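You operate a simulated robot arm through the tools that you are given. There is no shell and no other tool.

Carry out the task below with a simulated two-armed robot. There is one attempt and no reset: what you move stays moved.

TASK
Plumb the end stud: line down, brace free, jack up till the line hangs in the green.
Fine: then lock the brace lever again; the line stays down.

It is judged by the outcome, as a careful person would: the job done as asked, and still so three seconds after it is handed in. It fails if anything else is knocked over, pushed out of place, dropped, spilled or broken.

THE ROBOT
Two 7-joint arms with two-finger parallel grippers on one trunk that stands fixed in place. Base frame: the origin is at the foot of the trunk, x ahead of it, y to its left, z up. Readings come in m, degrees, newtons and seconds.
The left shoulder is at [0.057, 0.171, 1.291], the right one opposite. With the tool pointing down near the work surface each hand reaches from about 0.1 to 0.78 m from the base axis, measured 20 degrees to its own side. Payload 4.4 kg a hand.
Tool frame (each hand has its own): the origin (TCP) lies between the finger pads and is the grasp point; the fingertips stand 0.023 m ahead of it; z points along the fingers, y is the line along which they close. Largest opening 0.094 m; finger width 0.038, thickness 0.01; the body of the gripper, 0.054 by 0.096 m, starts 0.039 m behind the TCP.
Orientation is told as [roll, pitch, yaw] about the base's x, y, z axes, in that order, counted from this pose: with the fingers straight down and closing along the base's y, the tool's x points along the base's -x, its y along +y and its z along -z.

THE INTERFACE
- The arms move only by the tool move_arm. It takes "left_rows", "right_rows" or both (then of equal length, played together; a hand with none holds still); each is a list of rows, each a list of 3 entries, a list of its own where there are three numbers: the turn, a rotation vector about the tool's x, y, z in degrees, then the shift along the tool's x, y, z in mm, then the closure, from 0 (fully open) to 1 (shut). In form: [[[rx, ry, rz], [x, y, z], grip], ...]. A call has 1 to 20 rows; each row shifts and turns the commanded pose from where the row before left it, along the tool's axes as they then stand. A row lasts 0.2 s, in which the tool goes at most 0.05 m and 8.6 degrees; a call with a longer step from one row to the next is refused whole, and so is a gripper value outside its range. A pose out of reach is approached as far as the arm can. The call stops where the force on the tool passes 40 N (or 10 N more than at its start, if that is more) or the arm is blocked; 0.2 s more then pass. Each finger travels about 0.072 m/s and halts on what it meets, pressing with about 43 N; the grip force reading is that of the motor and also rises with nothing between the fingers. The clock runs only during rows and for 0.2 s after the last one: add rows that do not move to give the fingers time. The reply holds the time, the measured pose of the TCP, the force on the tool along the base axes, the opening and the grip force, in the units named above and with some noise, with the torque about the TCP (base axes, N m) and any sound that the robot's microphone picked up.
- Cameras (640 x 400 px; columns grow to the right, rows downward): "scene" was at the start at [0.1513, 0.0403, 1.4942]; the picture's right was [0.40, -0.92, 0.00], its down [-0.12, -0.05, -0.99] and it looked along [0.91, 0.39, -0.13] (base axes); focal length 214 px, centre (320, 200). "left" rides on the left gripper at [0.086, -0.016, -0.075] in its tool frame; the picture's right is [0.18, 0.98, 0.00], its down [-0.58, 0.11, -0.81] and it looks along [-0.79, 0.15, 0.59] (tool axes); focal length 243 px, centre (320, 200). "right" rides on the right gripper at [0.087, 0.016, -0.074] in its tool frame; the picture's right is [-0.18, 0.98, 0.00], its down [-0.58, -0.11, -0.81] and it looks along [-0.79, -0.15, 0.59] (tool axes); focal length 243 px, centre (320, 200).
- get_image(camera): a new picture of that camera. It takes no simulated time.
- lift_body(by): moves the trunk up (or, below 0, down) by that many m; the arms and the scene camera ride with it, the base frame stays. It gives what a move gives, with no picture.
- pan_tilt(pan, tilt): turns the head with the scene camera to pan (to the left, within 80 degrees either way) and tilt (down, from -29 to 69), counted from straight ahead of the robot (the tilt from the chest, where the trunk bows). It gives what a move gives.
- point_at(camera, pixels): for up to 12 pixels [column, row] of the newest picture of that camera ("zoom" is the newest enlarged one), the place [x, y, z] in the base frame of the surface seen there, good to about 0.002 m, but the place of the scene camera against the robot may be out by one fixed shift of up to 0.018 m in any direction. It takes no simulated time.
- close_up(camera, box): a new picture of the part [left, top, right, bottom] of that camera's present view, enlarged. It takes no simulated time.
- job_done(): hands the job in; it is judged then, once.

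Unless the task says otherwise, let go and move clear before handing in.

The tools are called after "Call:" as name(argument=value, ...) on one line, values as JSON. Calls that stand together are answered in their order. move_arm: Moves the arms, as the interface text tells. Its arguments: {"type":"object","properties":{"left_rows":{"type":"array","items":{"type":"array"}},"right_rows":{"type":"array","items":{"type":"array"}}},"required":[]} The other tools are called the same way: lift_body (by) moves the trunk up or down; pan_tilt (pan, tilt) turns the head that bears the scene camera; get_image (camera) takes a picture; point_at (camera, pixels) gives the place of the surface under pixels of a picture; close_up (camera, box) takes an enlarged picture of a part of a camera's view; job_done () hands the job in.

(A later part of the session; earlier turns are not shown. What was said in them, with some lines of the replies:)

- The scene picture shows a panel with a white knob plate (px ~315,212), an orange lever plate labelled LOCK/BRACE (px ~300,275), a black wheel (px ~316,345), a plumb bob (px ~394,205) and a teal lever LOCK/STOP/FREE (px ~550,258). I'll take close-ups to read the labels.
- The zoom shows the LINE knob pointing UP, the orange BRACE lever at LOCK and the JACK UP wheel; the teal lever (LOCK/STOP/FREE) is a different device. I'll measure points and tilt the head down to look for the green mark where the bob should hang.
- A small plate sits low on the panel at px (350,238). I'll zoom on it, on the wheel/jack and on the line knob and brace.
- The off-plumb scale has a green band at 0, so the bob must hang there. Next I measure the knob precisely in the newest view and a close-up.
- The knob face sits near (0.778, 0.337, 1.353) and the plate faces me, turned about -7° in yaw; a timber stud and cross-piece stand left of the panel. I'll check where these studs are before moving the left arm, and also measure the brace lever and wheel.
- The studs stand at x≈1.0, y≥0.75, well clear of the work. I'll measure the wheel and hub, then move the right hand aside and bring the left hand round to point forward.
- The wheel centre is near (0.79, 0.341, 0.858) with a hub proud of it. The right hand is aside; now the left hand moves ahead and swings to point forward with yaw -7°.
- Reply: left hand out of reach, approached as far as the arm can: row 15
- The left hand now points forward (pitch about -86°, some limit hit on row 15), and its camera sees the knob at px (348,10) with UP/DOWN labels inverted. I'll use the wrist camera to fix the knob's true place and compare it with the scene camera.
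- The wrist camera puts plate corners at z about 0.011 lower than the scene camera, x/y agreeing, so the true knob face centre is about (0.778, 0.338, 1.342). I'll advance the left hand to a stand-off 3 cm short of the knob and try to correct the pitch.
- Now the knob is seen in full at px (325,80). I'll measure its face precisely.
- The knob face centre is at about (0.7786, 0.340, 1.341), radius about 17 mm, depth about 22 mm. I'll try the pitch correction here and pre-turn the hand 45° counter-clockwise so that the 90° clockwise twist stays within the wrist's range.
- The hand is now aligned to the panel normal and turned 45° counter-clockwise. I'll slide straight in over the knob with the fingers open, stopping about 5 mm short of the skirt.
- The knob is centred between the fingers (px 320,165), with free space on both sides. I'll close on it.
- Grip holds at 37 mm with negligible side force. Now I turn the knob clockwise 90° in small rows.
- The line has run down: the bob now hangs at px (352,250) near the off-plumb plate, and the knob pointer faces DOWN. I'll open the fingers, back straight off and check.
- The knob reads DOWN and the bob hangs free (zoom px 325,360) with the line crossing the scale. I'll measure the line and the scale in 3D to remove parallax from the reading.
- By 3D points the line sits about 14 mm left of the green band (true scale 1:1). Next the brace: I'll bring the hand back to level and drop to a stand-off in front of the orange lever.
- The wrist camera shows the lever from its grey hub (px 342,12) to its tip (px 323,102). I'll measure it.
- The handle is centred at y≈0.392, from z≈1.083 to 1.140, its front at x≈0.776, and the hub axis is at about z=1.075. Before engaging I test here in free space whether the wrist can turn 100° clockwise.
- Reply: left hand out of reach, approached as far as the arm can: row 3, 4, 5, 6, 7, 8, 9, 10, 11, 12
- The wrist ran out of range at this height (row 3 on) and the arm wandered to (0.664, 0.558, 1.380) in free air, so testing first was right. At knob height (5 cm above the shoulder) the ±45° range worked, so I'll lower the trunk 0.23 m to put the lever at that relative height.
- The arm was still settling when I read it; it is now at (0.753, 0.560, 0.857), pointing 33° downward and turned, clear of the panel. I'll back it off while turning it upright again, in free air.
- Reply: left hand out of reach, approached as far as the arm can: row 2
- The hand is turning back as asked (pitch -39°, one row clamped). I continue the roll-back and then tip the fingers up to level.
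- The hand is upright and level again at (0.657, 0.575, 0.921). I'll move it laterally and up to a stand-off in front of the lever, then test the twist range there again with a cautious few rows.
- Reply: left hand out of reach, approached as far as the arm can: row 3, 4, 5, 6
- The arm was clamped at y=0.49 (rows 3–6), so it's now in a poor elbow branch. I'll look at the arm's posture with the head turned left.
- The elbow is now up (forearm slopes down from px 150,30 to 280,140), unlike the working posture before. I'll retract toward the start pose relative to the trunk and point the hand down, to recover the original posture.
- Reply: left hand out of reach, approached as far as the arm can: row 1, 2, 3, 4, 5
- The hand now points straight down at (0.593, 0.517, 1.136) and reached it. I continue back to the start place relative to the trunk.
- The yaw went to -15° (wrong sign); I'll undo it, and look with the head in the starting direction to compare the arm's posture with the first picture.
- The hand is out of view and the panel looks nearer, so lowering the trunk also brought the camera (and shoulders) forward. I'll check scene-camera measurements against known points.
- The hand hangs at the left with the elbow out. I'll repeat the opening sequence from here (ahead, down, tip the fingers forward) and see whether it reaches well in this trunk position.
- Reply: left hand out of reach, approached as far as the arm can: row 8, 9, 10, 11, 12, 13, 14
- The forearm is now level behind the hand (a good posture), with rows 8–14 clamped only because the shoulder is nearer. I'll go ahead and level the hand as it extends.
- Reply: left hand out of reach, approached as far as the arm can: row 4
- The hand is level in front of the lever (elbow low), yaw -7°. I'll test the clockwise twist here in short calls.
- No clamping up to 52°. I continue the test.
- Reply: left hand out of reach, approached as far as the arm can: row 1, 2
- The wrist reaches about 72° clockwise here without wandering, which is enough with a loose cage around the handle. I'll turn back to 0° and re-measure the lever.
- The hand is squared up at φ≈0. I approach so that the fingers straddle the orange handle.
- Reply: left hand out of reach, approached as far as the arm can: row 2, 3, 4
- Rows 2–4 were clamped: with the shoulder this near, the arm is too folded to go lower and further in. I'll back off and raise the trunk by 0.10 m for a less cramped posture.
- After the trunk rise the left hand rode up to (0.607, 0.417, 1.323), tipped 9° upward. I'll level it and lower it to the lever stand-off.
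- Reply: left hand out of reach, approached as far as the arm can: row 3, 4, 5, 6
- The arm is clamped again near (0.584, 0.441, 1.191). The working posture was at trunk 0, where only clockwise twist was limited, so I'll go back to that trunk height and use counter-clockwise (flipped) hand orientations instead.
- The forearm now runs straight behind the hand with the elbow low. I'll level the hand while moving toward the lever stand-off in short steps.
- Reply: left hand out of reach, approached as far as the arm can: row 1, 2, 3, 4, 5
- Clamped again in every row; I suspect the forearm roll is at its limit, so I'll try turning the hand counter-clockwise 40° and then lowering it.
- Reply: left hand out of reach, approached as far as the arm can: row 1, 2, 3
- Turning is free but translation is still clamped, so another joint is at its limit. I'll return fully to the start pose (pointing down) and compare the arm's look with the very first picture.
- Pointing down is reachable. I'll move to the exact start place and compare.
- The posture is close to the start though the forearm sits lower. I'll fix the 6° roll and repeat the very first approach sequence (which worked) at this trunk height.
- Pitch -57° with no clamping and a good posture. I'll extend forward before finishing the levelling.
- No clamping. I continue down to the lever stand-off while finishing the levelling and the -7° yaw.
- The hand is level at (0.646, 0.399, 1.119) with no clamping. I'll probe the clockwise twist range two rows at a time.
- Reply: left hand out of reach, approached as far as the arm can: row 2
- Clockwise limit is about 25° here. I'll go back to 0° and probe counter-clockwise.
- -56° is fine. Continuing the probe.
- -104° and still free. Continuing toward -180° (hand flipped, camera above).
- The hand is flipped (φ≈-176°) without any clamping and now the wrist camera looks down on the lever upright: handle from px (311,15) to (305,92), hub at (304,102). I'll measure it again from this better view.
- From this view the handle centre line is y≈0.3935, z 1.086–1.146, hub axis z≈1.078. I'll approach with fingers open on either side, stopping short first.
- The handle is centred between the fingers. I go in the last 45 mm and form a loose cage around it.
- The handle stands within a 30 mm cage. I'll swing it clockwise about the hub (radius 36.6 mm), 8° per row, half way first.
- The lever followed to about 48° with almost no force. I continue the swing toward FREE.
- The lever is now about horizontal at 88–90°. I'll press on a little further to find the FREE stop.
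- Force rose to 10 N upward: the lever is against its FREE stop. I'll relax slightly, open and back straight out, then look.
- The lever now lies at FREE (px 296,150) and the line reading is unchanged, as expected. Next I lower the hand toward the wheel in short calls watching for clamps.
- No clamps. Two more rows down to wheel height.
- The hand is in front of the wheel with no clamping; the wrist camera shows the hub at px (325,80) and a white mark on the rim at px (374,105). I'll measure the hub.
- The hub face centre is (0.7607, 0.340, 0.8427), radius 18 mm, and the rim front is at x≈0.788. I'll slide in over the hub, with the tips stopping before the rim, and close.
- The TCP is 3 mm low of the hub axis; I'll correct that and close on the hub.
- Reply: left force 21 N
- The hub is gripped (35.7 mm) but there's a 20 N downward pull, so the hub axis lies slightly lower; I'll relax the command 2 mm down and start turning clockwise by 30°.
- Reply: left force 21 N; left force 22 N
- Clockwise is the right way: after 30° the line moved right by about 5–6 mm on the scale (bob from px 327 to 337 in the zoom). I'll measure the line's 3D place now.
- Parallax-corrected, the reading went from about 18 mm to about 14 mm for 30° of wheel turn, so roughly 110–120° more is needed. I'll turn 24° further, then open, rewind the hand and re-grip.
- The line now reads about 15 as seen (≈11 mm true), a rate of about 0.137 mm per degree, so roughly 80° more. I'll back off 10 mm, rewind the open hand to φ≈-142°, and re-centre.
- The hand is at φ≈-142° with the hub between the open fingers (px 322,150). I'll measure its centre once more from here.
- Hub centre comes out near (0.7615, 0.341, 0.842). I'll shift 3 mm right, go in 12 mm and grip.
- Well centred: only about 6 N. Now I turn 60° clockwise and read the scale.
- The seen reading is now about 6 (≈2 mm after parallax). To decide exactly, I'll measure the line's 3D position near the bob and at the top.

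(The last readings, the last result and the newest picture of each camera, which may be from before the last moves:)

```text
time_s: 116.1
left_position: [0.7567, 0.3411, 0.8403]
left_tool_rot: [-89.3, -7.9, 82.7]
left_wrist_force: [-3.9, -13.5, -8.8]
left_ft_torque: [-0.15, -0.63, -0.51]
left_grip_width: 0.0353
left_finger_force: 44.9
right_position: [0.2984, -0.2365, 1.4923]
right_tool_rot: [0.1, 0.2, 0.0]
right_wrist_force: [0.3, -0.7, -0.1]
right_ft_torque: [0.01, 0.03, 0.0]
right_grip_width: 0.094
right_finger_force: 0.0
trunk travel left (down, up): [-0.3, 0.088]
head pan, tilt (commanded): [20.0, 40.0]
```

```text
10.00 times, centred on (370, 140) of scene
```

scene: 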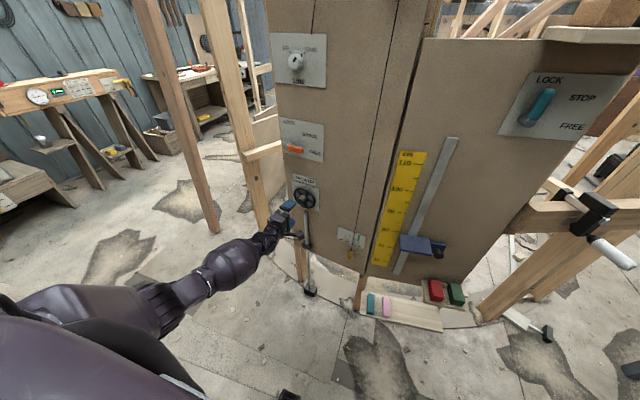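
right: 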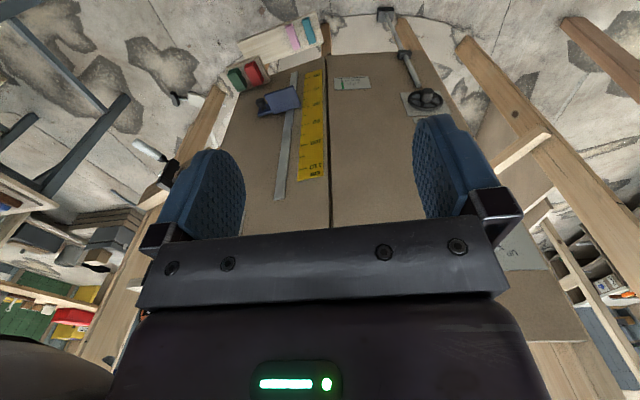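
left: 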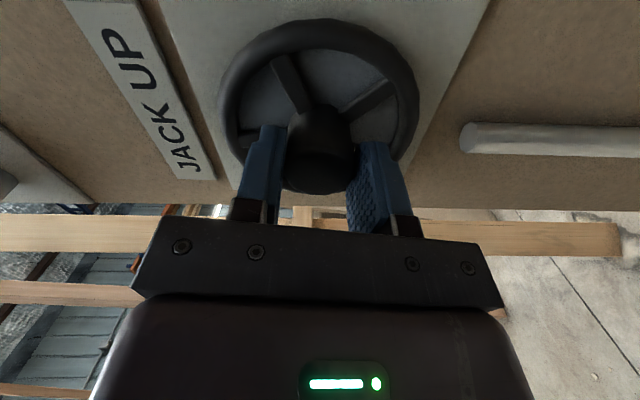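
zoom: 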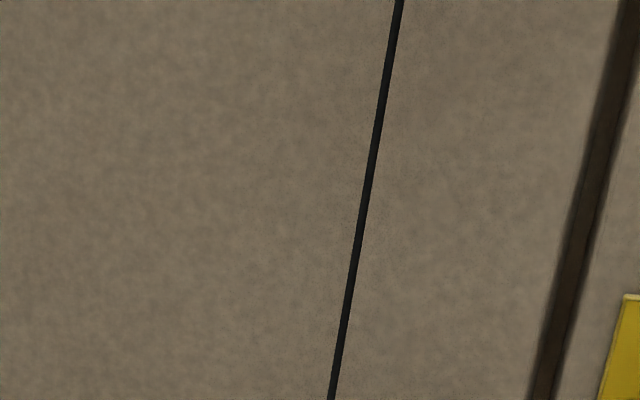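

In 3D the line is at y=0.0840 at the top and about 0.085 at the bottom, so it's within about 1 mm of plumb. I'll add 6° more to centre it, then release and re-check.

Call:
move_arm(left_rows=[[[0, 0, 3], [0, 0, 0], 1], [[0, 0, 3], [0, 0, 0], 1], [[0, 0, 0], [0, 0, 0], 1], [[0, 0, 0], [0, 0, 0], 1]])

Call:
close_up(camera="scene", box=[334, 222, 374, 262])

Call:
point_at(camera="zoom", pixels=[[331, 314], [330, 318], [332, 308], [374, 60], [352, 180], [330, 350], [369, 80], [361, 130], [344, 230], [384, 5]])

```text
time_s: 117.1
left_position: [0.7567, 0.3408, 0.8402]
left_tool_rot: [-89.3, -13.9, 82.7]
left_wrist_force: [-2.8, -15.5, -15.5]
left_ft_torque: [-0.13, -0.34, -0.74]
left_grip_width: 0.0353
left_finger_force: 45.2
right_position: [0.3008, -0.2363, 1.4913]
right_tool_rot: [0.1, 0.1, 0.0]
right_wrist_force: [0.3, 0.3, 0.7]
right_ft_torque: [0.01, 0.01, 0.0]
right_grip_width: 0.0938
right_finger_force: 0.1
trunk travel left (down, up): [-0.3, 0.088]
head pan, tilt (commanded): [20.0, 40.0]
```

```text
10.00 times, centred on (354, 242) of scene
```

zoom: 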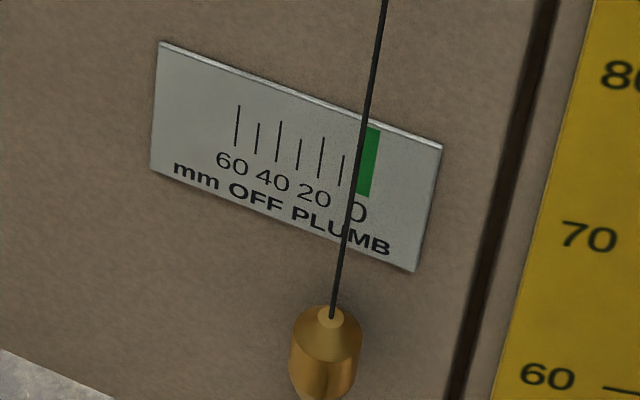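

```text
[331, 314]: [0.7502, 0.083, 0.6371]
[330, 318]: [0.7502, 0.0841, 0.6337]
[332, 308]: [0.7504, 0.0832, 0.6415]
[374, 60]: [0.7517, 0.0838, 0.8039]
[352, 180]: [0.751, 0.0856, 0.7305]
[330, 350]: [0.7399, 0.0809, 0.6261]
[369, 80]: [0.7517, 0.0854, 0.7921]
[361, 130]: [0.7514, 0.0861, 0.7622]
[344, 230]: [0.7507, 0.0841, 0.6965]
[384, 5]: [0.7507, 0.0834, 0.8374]
```

The line is now at y≈0.0838 at both bottom and top (0.084), i.e. plumb within measurement noise. I'll release the hub, back off and check it stays.

Call:
move_arm(left_rows=[[[0, 0, 0], [0, 0, 0], 0], [[0, 0, 0], [0, 0, 0], 0], [[0, 0, 0], [0, 0, 0], 0], [[0, 0, 0], [0, 0, 0], 0], [[0, 0, 0], [0, 0, -25], 0], [[0, 0, 0], [0, 0, -30], 0], [[0, 0, 0], [0, 0, -30], 0], [[0, 0, 0], [0, 0, 0], 0]])

Call:
close_up(camera="scene", box=[334, 222, 374, 262])

Call:
point_at(camera="zoom", pixels=[[331, 314], [330, 318], [332, 308], [374, 60], [352, 180], [330, 350], [369, 80], [361, 130], [344, 230], [384, 5]])

Call:
get_image(camera="scene")

```text
time_s: 118.9
left_position: [0.671, 0.3533, 0.8399]
left_tool_rot: [-89.5, -13.9, 82.9]
left_wrist_force: [0.5, 0.2, 0.1]
left_ft_torque: [0.0, 0.0, -0.01]
left_grip_width: 0.0938
left_finger_force: 0.0
right_position: [0.2987, -0.2359, 1.4934]
right_tool_rot: [0.2, 0.1, -0.1]
right_wrist_force: [-0.1, -0.4, -1.0]
right_ft_torque: [0.02, 0.02, 0.0]
right_grip_width: 0.0937
right_finger_force: 0.1
trunk travel left (down, up): [-0.3, 0.088]
head pan, tilt (commanded): [20.0, 40.0]
```

```text
10.00 times, centred on (354, 242) of scene
```

zoom: 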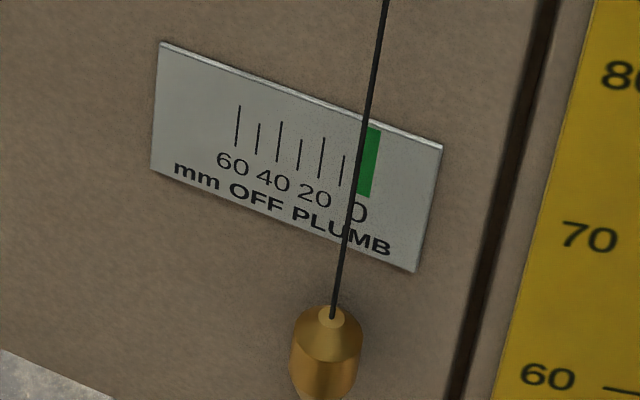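

```text
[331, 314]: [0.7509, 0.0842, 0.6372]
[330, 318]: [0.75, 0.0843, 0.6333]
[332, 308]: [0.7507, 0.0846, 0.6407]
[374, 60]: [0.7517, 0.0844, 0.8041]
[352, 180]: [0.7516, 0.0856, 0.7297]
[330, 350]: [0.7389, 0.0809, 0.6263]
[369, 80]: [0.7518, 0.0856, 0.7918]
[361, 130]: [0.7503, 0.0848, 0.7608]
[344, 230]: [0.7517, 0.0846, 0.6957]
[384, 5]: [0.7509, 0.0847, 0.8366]
```

```text
taken
```

scene: 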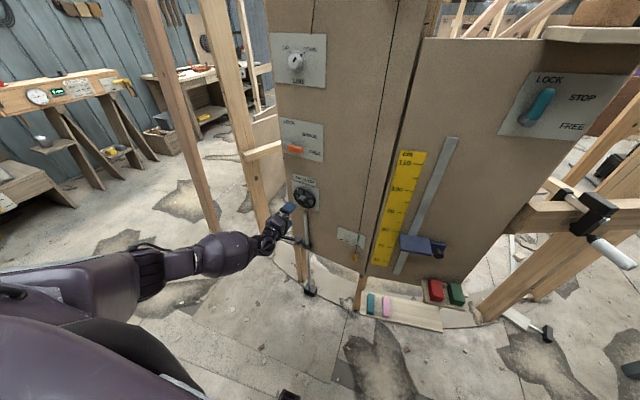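

The line stays put after release (y≈0.0845 bottom, 0.084 top: within 1 mm of plumb). Now back up to the brace lever at FREE to re-lock it, reversing the path I came down.

Call:
move_arm(left_rows=[[[0, 0, -5], [0, 0, 0], 0], [[0, 0, -5], [0, 0, 0], 0], [[0, 0, 0], [-5.7, -38.9, 0], 0], [[0, 0, 0], [-5.7, -38.9, 0], 0], [[0, 0, 0], [-5.7, -38.9, 0], 0], [[0, 0, 0], [0, 0, 0], 0]])

Call:
move_arm(left_rows=[[[0, 0, 0], [-5.7, -38.9, 0], 0], [[0, 0, 0], [-5.7, -38.9, 0], 0], [[0, 0, 0], [-5.7, -38.9, 0], 0], [[0, 0, 0], [0, 0, 0], 0], [[0, 0, 0], [0, 0, 0], 0]])

Call:
get_image(camera="left")

```text
time_s: 120.3
left_position: [0.6752, 0.3628, 0.9603]
left_tool_rot: [-89.4, -3.8, 82.8]
left_wrist_force: [-0.3, 0.4, -0.4]
left_ft_torque: [-0.01, -0.01, 0.0]
left_grip_width: 0.0943
left_finger_force: 0.0
right_position: [0.2984, -0.2349, 1.4926]
right_tool_rot: [0.2, 0.1, 0.0]
right_wrist_force: [0.5, -0.7, -0.4]
right_ft_torque: [-0.01, 0.01, -0.01]
right_grip_width: 0.0941
right_finger_force: 0.0
trunk travel left (down, up): [-0.3, 0.088]
head pan, tilt (commanded): [20.0, 40.0]
```

```text
time_s: 121.5
left_position: [0.6778, 0.3711, 1.0786]
left_tool_rot: [-89.6, -3.9, 82.9]
left_wrist_force: [0.6, 0.0, 0.5]
left_ft_torque: [0.0, 0.04, 0.01]
left_grip_width: 0.0941
left_finger_force: 0.1
right_position: [0.2986, -0.2348, 1.4942]
right_tool_rot: [0.1, 0.1, -0.1]
right_wrist_force: [0.5, -0.4, -0.7]
right_ft_torque: [-0.01, 0.03, 0.0]
right_grip_width: 0.0941
right_finger_force: 0.0
trunk travel left (down, up): [-0.3, 0.088]
head pan, tilt (commanded): [20.0, 40.0]
```

```text
taken
```

left: 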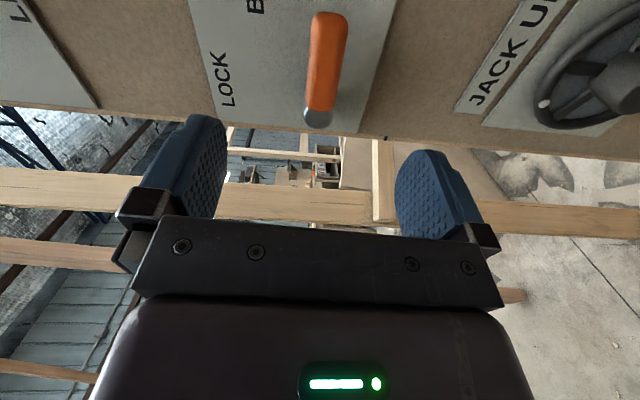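

The lever is seen from hub px (318,118) to tip px (328,18). I'll measure it in this position.

Call:
point_at(camera="left", pixels=[[328, 20], [325, 55], [321, 95], [311, 60], [342, 60], [318, 118], [305, 60]])

Call:
close_up(camera="left", box=[250, 0, 400, 140])

```text
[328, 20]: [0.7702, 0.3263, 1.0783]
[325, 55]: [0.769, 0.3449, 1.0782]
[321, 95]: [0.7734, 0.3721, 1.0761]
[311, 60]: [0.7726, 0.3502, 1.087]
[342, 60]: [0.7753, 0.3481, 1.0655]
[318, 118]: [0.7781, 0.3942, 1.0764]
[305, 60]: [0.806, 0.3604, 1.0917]
```

```text
2.86 times, centred on (325, 70) of left
```

zoom: 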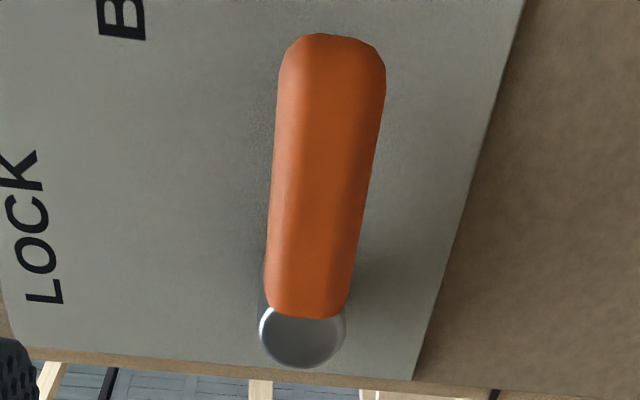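

The lever lies exactly horizontal (z≈1.077), hub at (0.778, 0.394, 1.0765). I'll align to φ=-90° and slide the open fingers above and below the handle.

Call:
move_arm(left_rows=[[[0, 0, -4], [1, 2, 25], 0], [[0, 0, 0], [0, 0, 30], 0], [[0, 0, 0], [0, 0, 0], 0], [[0, 0, 0], [0, 0, 0], 0]])

Call:
get_image(camera="left")

```text
time_s: 122.5
left_position: [0.7347, 0.3624, 1.0743]
left_tool_rot: [-89.6, 0.2, 83.1]
left_wrist_force: [-0.3, 0.2, -1.0]
left_ft_torque: [0.02, 0.02, 0.01]
left_grip_width: 0.094
left_finger_force: 0.0
right_position: [0.2991, -0.2361, 1.4934]
right_tool_rot: [0.2, 0.2, 0.0]
right_wrist_force: [-0.3, 0.4, 0.3]
right_ft_torque: [0.01, -0.03, -0.02]
right_grip_width: 0.0941
right_finger_force: 0.1
trunk travel left (down, up): [-0.3, 0.088]
head pan, tilt (commanded): [20.0, 40.0]
```

```text
taken
```

left: 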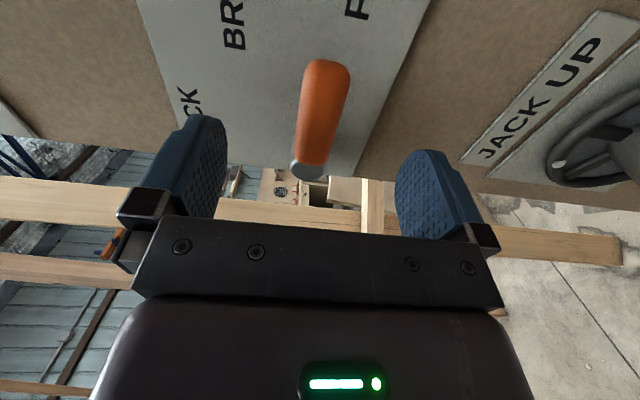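

Alignment is good. I go in the last 40 mm (2 mm up) and form the loose cage.

Call:
move_arm(left_rows=[[[0, 0, 0], [0, -2, 20], 0], [[0, 0, 0], [0, 0, 20], 0], [[0, 0, 0], [0, 0, 0], 0.3], [[0, 0, 0], [0, 0, 0], 0.6], [[0, 0, 0], [0, 0, 0], 0.7], [[0, 0, 0], [0, 0, 0], 0.7], [[0, 0, 0], [0, 0, 0], 0.7]])

Call:
get_image(camera="left")

```text
time_s: 124.1
left_position: [0.7711, 0.3567, 1.0756]
left_tool_rot: [-89.5, 0.3, 83.0]
left_wrist_force: [-0.6, -0.9, 0.0]
left_ft_torque: [0.02, 0.02, 0.01]
left_grip_width: 0.0282
left_finger_force: 0.0
right_position: [0.2997, -0.2358, 1.4929]
right_tool_rot: [0.1, 0.1, 0.0]
right_wrist_force: [-0.1, 0.5, 0.1]
right_ft_torque: [0.02, -0.01, 0.02]
right_grip_width: 0.0939
right_finger_force: 0.0
trunk travel left (down, up): [-0.3, 0.088]
head pan, tilt (commanded): [20.0, 40.0]
```

```text
taken
```

left: 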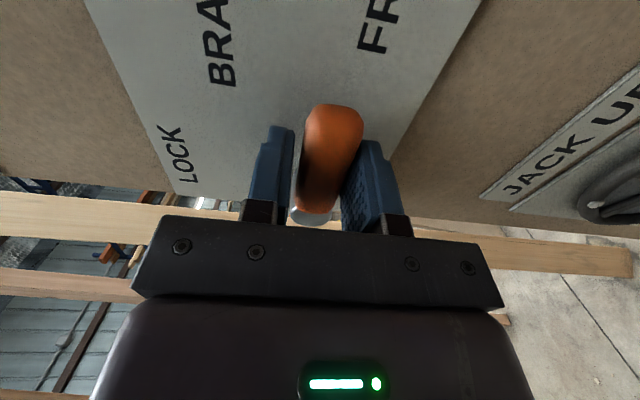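

The handle is caged. I'll swing it counter-clockwise about the hub (radius 38 mm) back toward LOCK, half first.

Call:
move_arm(left_rows=[[[0, 0, -8], [-0.37, -5.3, 0.2], 0.7], [[0, 0, -8], [-0.37, -5.3, 0.2], 0.7], [[0, 0, -8], [-0.37, -5.3, 0.2], 0.7], [[0, 0, -8], [-0.37, -5.3, 0.2], 0.7], [[0, 0, -8], [-0.37, -5.3, 0.2], 0.7], [[0, 0, -8], [-0.37, -5.3, 0.2], 0.7], [[0, 0, 0], [0, 0, 0], 0.7]])

Call:
get_image(camera="left")

```text
time_s: 125.7
left_position: [0.7728, 0.3693, 1.1046]
left_tool_rot: [-89.3, 48.4, 83.6]
left_wrist_force: [-0.6, -1.9, -1.7]
left_ft_torque: [-0.02, 0.05, 0.0]
left_grip_width: 0.0292
left_finger_force: 1.2
right_position: [0.3001, -0.2355, 1.4923]
right_tool_rot: [0.1, 0.1, 0.0]
right_wrist_force: [0.6, -0.5, -0.7]
right_ft_torque: [0.0, 0.0, 0.0]
right_grip_width: 0.094
right_finger_force: 0.0
trunk travel left (down, up): [-0.3, 0.088]
head pan, tilt (commanded): [20.0, 40.0]
```

```text
taken
```

left: 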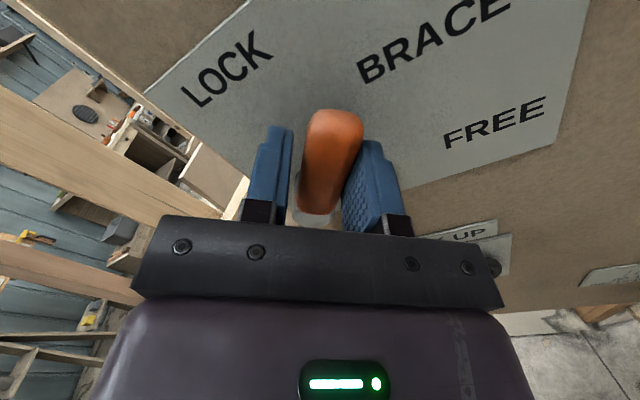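

The lever follows (about 45°), forces small. I continue to LOCK.

Call:
move_arm(left_rows=[[[0, 0, -8], [-0.37, -5.3, 0.2], 0.7], [[0, 0, -8], [-0.37, -5.3, 0.2], 0.7], [[0, 0, -8], [-0.37, -5.3, 0.2], 0.7], [[0, 0, -8], [-0.37, -5.3, 0.2], 0.7], [[0, 0, -8], [-0.37, -5.3, 0.2], 0.7], [[0, 0, 0], [0, 0, 0], 0.7]])

Call:
get_image(camera="left")

```text
time_s: 127.1
left_position: [0.7785, 0.395, 1.1141]
left_tool_rot: [-73.1, 88.2, 99.8]
left_wrist_force: [-1.4, -3.0, -0.7]
left_ft_torque: [-0.05, 0.05, -0.06]
left_grip_width: 0.0296
left_finger_force: 1.8
right_position: [0.2987, -0.2358, 1.4934]
right_tool_rot: [0.0, 0.1, 0.0]
right_wrist_force: [-0.4, -0.8, -0.1]
right_ft_torque: [0.03, 0.01, 0.02]
right_grip_width: 0.0942
right_finger_force: 0.2
trunk travel left (down, up): [-0.3, 0.088]
head pan, tilt (commanded): [20.0, 40.0]
```

```text
taken
```

left: 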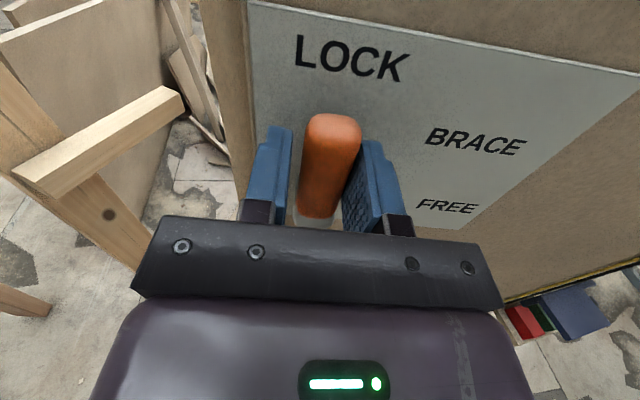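

The lever is nearly upright. I'll push it the last bit to the left in small steps until the LOCK stop pushes back.

Call:
move_arm(left_rows=[[[0, 0, -2], [0, -3, 0], 0.7], [[0, 0, 0], [0, -3, 0], 0.7], [[0, 0, 0], [0, 0, 0], 0.7]])

Call:
get_image(camera="left")

```text
time_s: 127.9
left_position: [0.7787, 0.3989, 1.1144]
left_tool_rot: [14.1, 89.4, -173.0]
left_wrist_force: [-0.5, -13.7, -5.6]
left_ft_torque: [-0.18, 0.08, -0.15]
left_grip_width: 0.0343
left_finger_force: 7.3
right_position: [0.2988, -0.237, 1.4914]
right_tool_rot: [0.1, 0.2, 0.1]
right_wrist_force: [-0.7, 1.1, -1.2]
right_ft_torque: [0.0, -0.02, 0.01]
right_grip_width: 0.0939
right_finger_force: 0.0
trunk travel left (down, up): [-0.3, 0.088]
head pan, tilt (commanded): [20.0, 40.0]
```

```text
taken
```

left: 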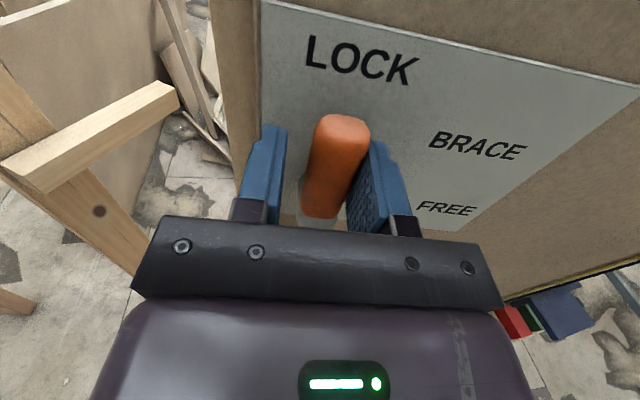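

A 14 N reaction shows the lever is on its LOCK stop. I'll relax, open, back straight out and check both the lever and the line.

Call:
move_arm(left_rows=[[[0, 0, 0], [0, 4, 0], 0.6], [[0, 0, 0], [0, 0, 0], 0], [[0, 0, 0], [0, 0, 0], 0], [[0, 0, 0], [0, 0, 0], 0], [[0, 0, 0], [0, 0, 0], 0], [[0, 0, 0], [0, 0, -30], 0], [[0, 0, 0], [0, 0, -40], 0], [[0, 0, 0], [0, 0, -40], 0], [[0, 0, 0], [0, 0, 0], 0]])

Call:
get_image(camera="left")

Call:
close_up(camera="scene", box=[334, 222, 374, 262])

Call:
point_at(camera="zoom", pixels=[[331, 314], [330, 318], [332, 308], [374, 60], [352, 180], [330, 350], [369, 80], [361, 130], [344, 230], [384, 5]])

Call:
get_image(camera="scene")

```text
time_s: 129.9
left_position: [0.67, 0.4062, 1.1185]
left_tool_rot: [17.0, 89.4, -170.0]
left_wrist_force: [1.1, -0.6, -0.5]
left_ft_torque: [0.0, 0.0, 0.01]
left_grip_width: 0.0944
left_finger_force: 0.1
right_position: [0.301, -0.2345, 1.4931]
right_tool_rot: [0.1, 0.1, 0.1]
right_wrist_force: [0.4, -0.4, -0.2]
right_ft_torque: [0.02, 0.01, 0.01]
right_grip_width: 0.0937
right_finger_force: 0.0
trunk travel left (down, up): [-0.3, 0.088]
head pan, tilt (commanded): [20.0, 40.0]
```

```text
taken
```

left: 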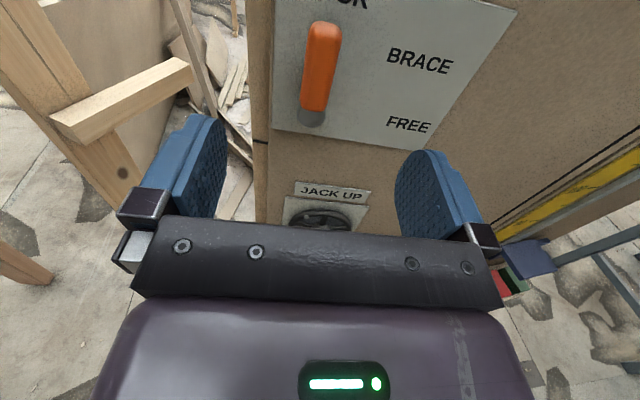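

```text
10.00 times, centred on (354, 242) of scene
```

zoom: 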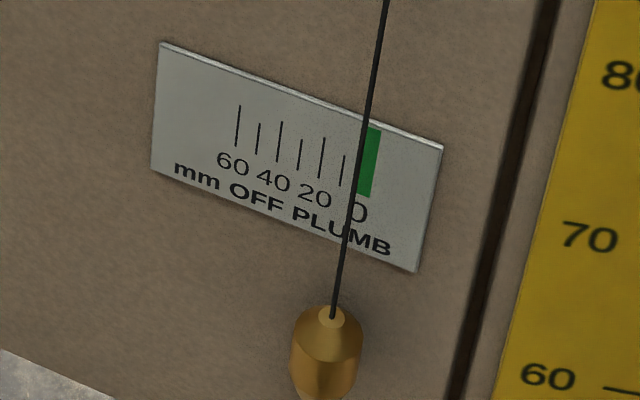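

```text
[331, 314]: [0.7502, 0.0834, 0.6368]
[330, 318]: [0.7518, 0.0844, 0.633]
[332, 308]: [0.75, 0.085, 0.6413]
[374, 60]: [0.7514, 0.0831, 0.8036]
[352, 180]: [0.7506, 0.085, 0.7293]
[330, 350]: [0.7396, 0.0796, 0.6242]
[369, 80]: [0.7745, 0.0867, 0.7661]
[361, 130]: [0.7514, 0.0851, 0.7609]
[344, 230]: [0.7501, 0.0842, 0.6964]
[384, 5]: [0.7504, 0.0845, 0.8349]
```

```text
taken
```

scene: 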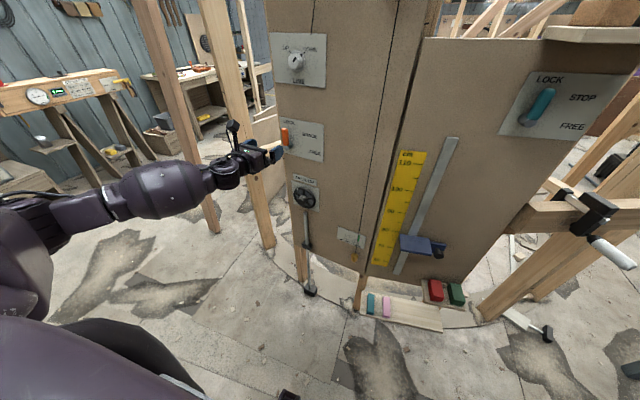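

The lever is upright at LOCK and the line is unchanged (y≈0.0843 at the bottom). I'll verify the lever's angle and cross-check the scale reading with the right wrist camera from another side.

Call:
point_at(camera="left", pixels=[[323, 30], [318, 65], [314, 98], [312, 118]])

Call:
get_image(camera="right")

Call:
close_up(camera="scene", box=[265, 20, 345, 220])

```text
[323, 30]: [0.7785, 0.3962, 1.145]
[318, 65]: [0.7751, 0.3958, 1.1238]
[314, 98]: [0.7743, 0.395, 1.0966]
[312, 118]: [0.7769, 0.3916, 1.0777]
```

```text
taken
```

right: 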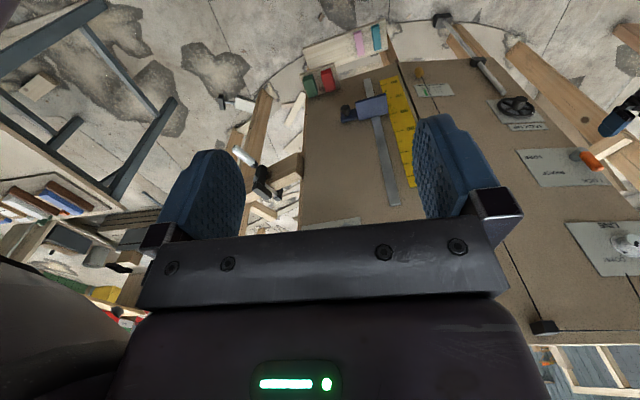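

```text
2.00 times, centred on (305, 120) of scene
```

zoom: 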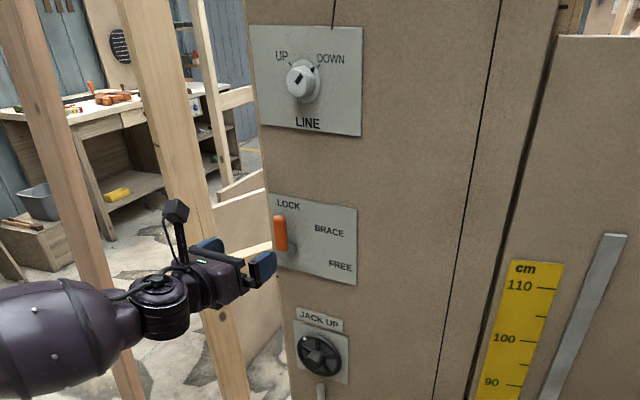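

The handle is vertical (y 0.395–0.396 along its length) and the knob still points to DOWN. I'll zoom the right wrist camera on the scale at px (435,88).

Call:
close_up(camera="right", box=[405, 60, 465, 110])

```text
8.00 times, centred on (435, 85) of right
```

zoom: 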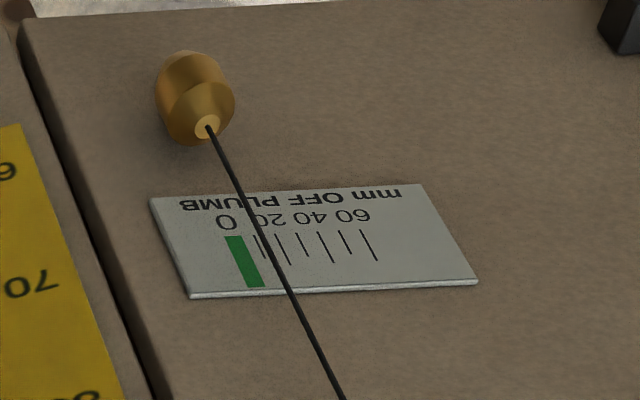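

Call:
point_at(camera="zoom", pixels=[[246, 262], [237, 240], [256, 282], [374, 258], [210, 130], [216, 143], [230, 172], [300, 312], [320, 354], [335, 385], [268, 248], [205, 110]])

```text
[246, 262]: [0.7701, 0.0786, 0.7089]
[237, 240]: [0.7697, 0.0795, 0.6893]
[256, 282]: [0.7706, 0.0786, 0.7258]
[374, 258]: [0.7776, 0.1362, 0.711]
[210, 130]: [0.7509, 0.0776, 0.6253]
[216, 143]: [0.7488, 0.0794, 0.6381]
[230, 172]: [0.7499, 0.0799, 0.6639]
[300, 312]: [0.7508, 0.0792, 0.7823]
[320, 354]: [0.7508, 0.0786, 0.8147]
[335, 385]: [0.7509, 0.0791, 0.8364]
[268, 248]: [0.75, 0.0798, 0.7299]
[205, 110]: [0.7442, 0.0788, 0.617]
```

From both cameras the line stands vertical (y 0.0843 bottom vs 0.0841 top; right camera 0.079 against the green centre 0.079), so it hangs in the green band. I'll back the left hand a little further clear and take a last look.

Call:
move_arm(left_rows=[[[0, 0, 0], [0, 0, -20], 0], [[0, 0, 0], [0, 0, -20], 0], [[0, 0, 0], [0, 0, 0], 0], [[0, 0, 0], [0, 0, 0], 0], [[0, 0, 0], [0, 0, 0], 0]])

Call:
pan_tilt(pan=15, tilt=30)

Call:
get_image(camera="scene")

Call:
close_up(camera="right", box=[405, 60, 465, 110])

```text
time_s: 131.1
left_position: [0.6308, 0.4145, 1.1154]
left_tool_rot: [15.0, 89.5, -172.0]
left_wrist_force: [-0.5, 0.1, -0.1]
left_ft_torque: [0.01, 0.02, 0.0]
left_grip_width: 0.0944
left_finger_force: 0.0
right_position: [0.2989, -0.2353, 1.4927]
right_tool_rot: [0.1, 0.1, 0.0]
right_wrist_force: [-0.2, 0.1, -0.7]
right_ft_torque: [-0.02, 0.01, 0.01]
right_grip_width: 0.094
right_finger_force: 0.0
trunk travel left (down, up): [-0.3, 0.088]
head pan, tilt (commanded): [20.0, 40.0]
```

```text
time_s: 131.8
left_position: [0.63, 0.4146, 1.1154]
left_tool_rot: [16.1, 89.5, -170.7]
left_wrist_force: [-0.3, -0.6, -0.2]
left_ft_torque: [-0.03, -0.01, 0.0]
left_grip_width: 0.094
left_finger_force: 0.1
right_position: [0.2999, -0.2355, 1.4929]
right_tool_rot: [0.1, 0.1, 0.0]
right_wrist_force: [-0.4, -0.2, -1.3]
right_ft_torque: [-0.02, 0.03, 0.01]
right_grip_width: 0.0941
right_finger_force: 0.0
trunk travel left (down, up): [-0.3, 0.088]
head pan, tilt (commanded): [15.0, 30.0]
```

```text
taken
```

scene: 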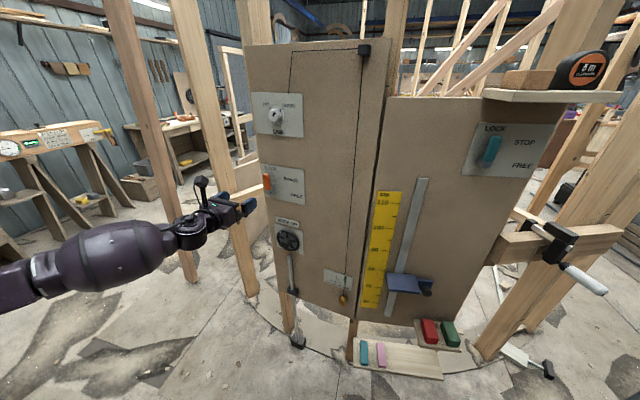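

```text
8.00 times, centred on (435, 85) of right
```

zoom: 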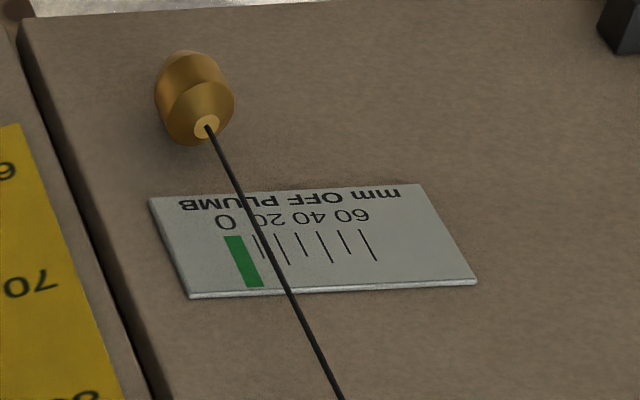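

All is steady: the knob is at DOWN (px 276,115), the orange brace lever is upright at LOCK (px 266,182), and the line hangs plumb to the bob at px (343,297). The 3D checks put it in the green, both hands are clear and nothing else has moved, so I'm handing in.

Call:
job_done()

```text
The job is handed in.
```

The end stud is plumbed and the job is handed in. The line is down, the brace was freed, the stud jacked up until the line hung in the green, and the brace is locked again.

- **Line:** the LINE knob is at DOWN and the line still hangs.
- **Plumb:** the line measured vertical to within about 1 mm. From the cameras it looks off to one side of the green; that is parallax, because it hangs about 2 cm in front of the scale. Measured square to the plate, it falls inside the band, at worst about 2 mm off centre (the band is about 4 mm either side). It held after I let go of the wheel and after re-locking.
- **Brace:** I moved the lever to FREE for the jacking, then back to LOCK until it met its stop.
- **Clear:** both hands are away from the work, and I saw nothing else moved or knocked.

The left arm was driven past its reach several times, and once it swung off course in free air. It touched nothing there.
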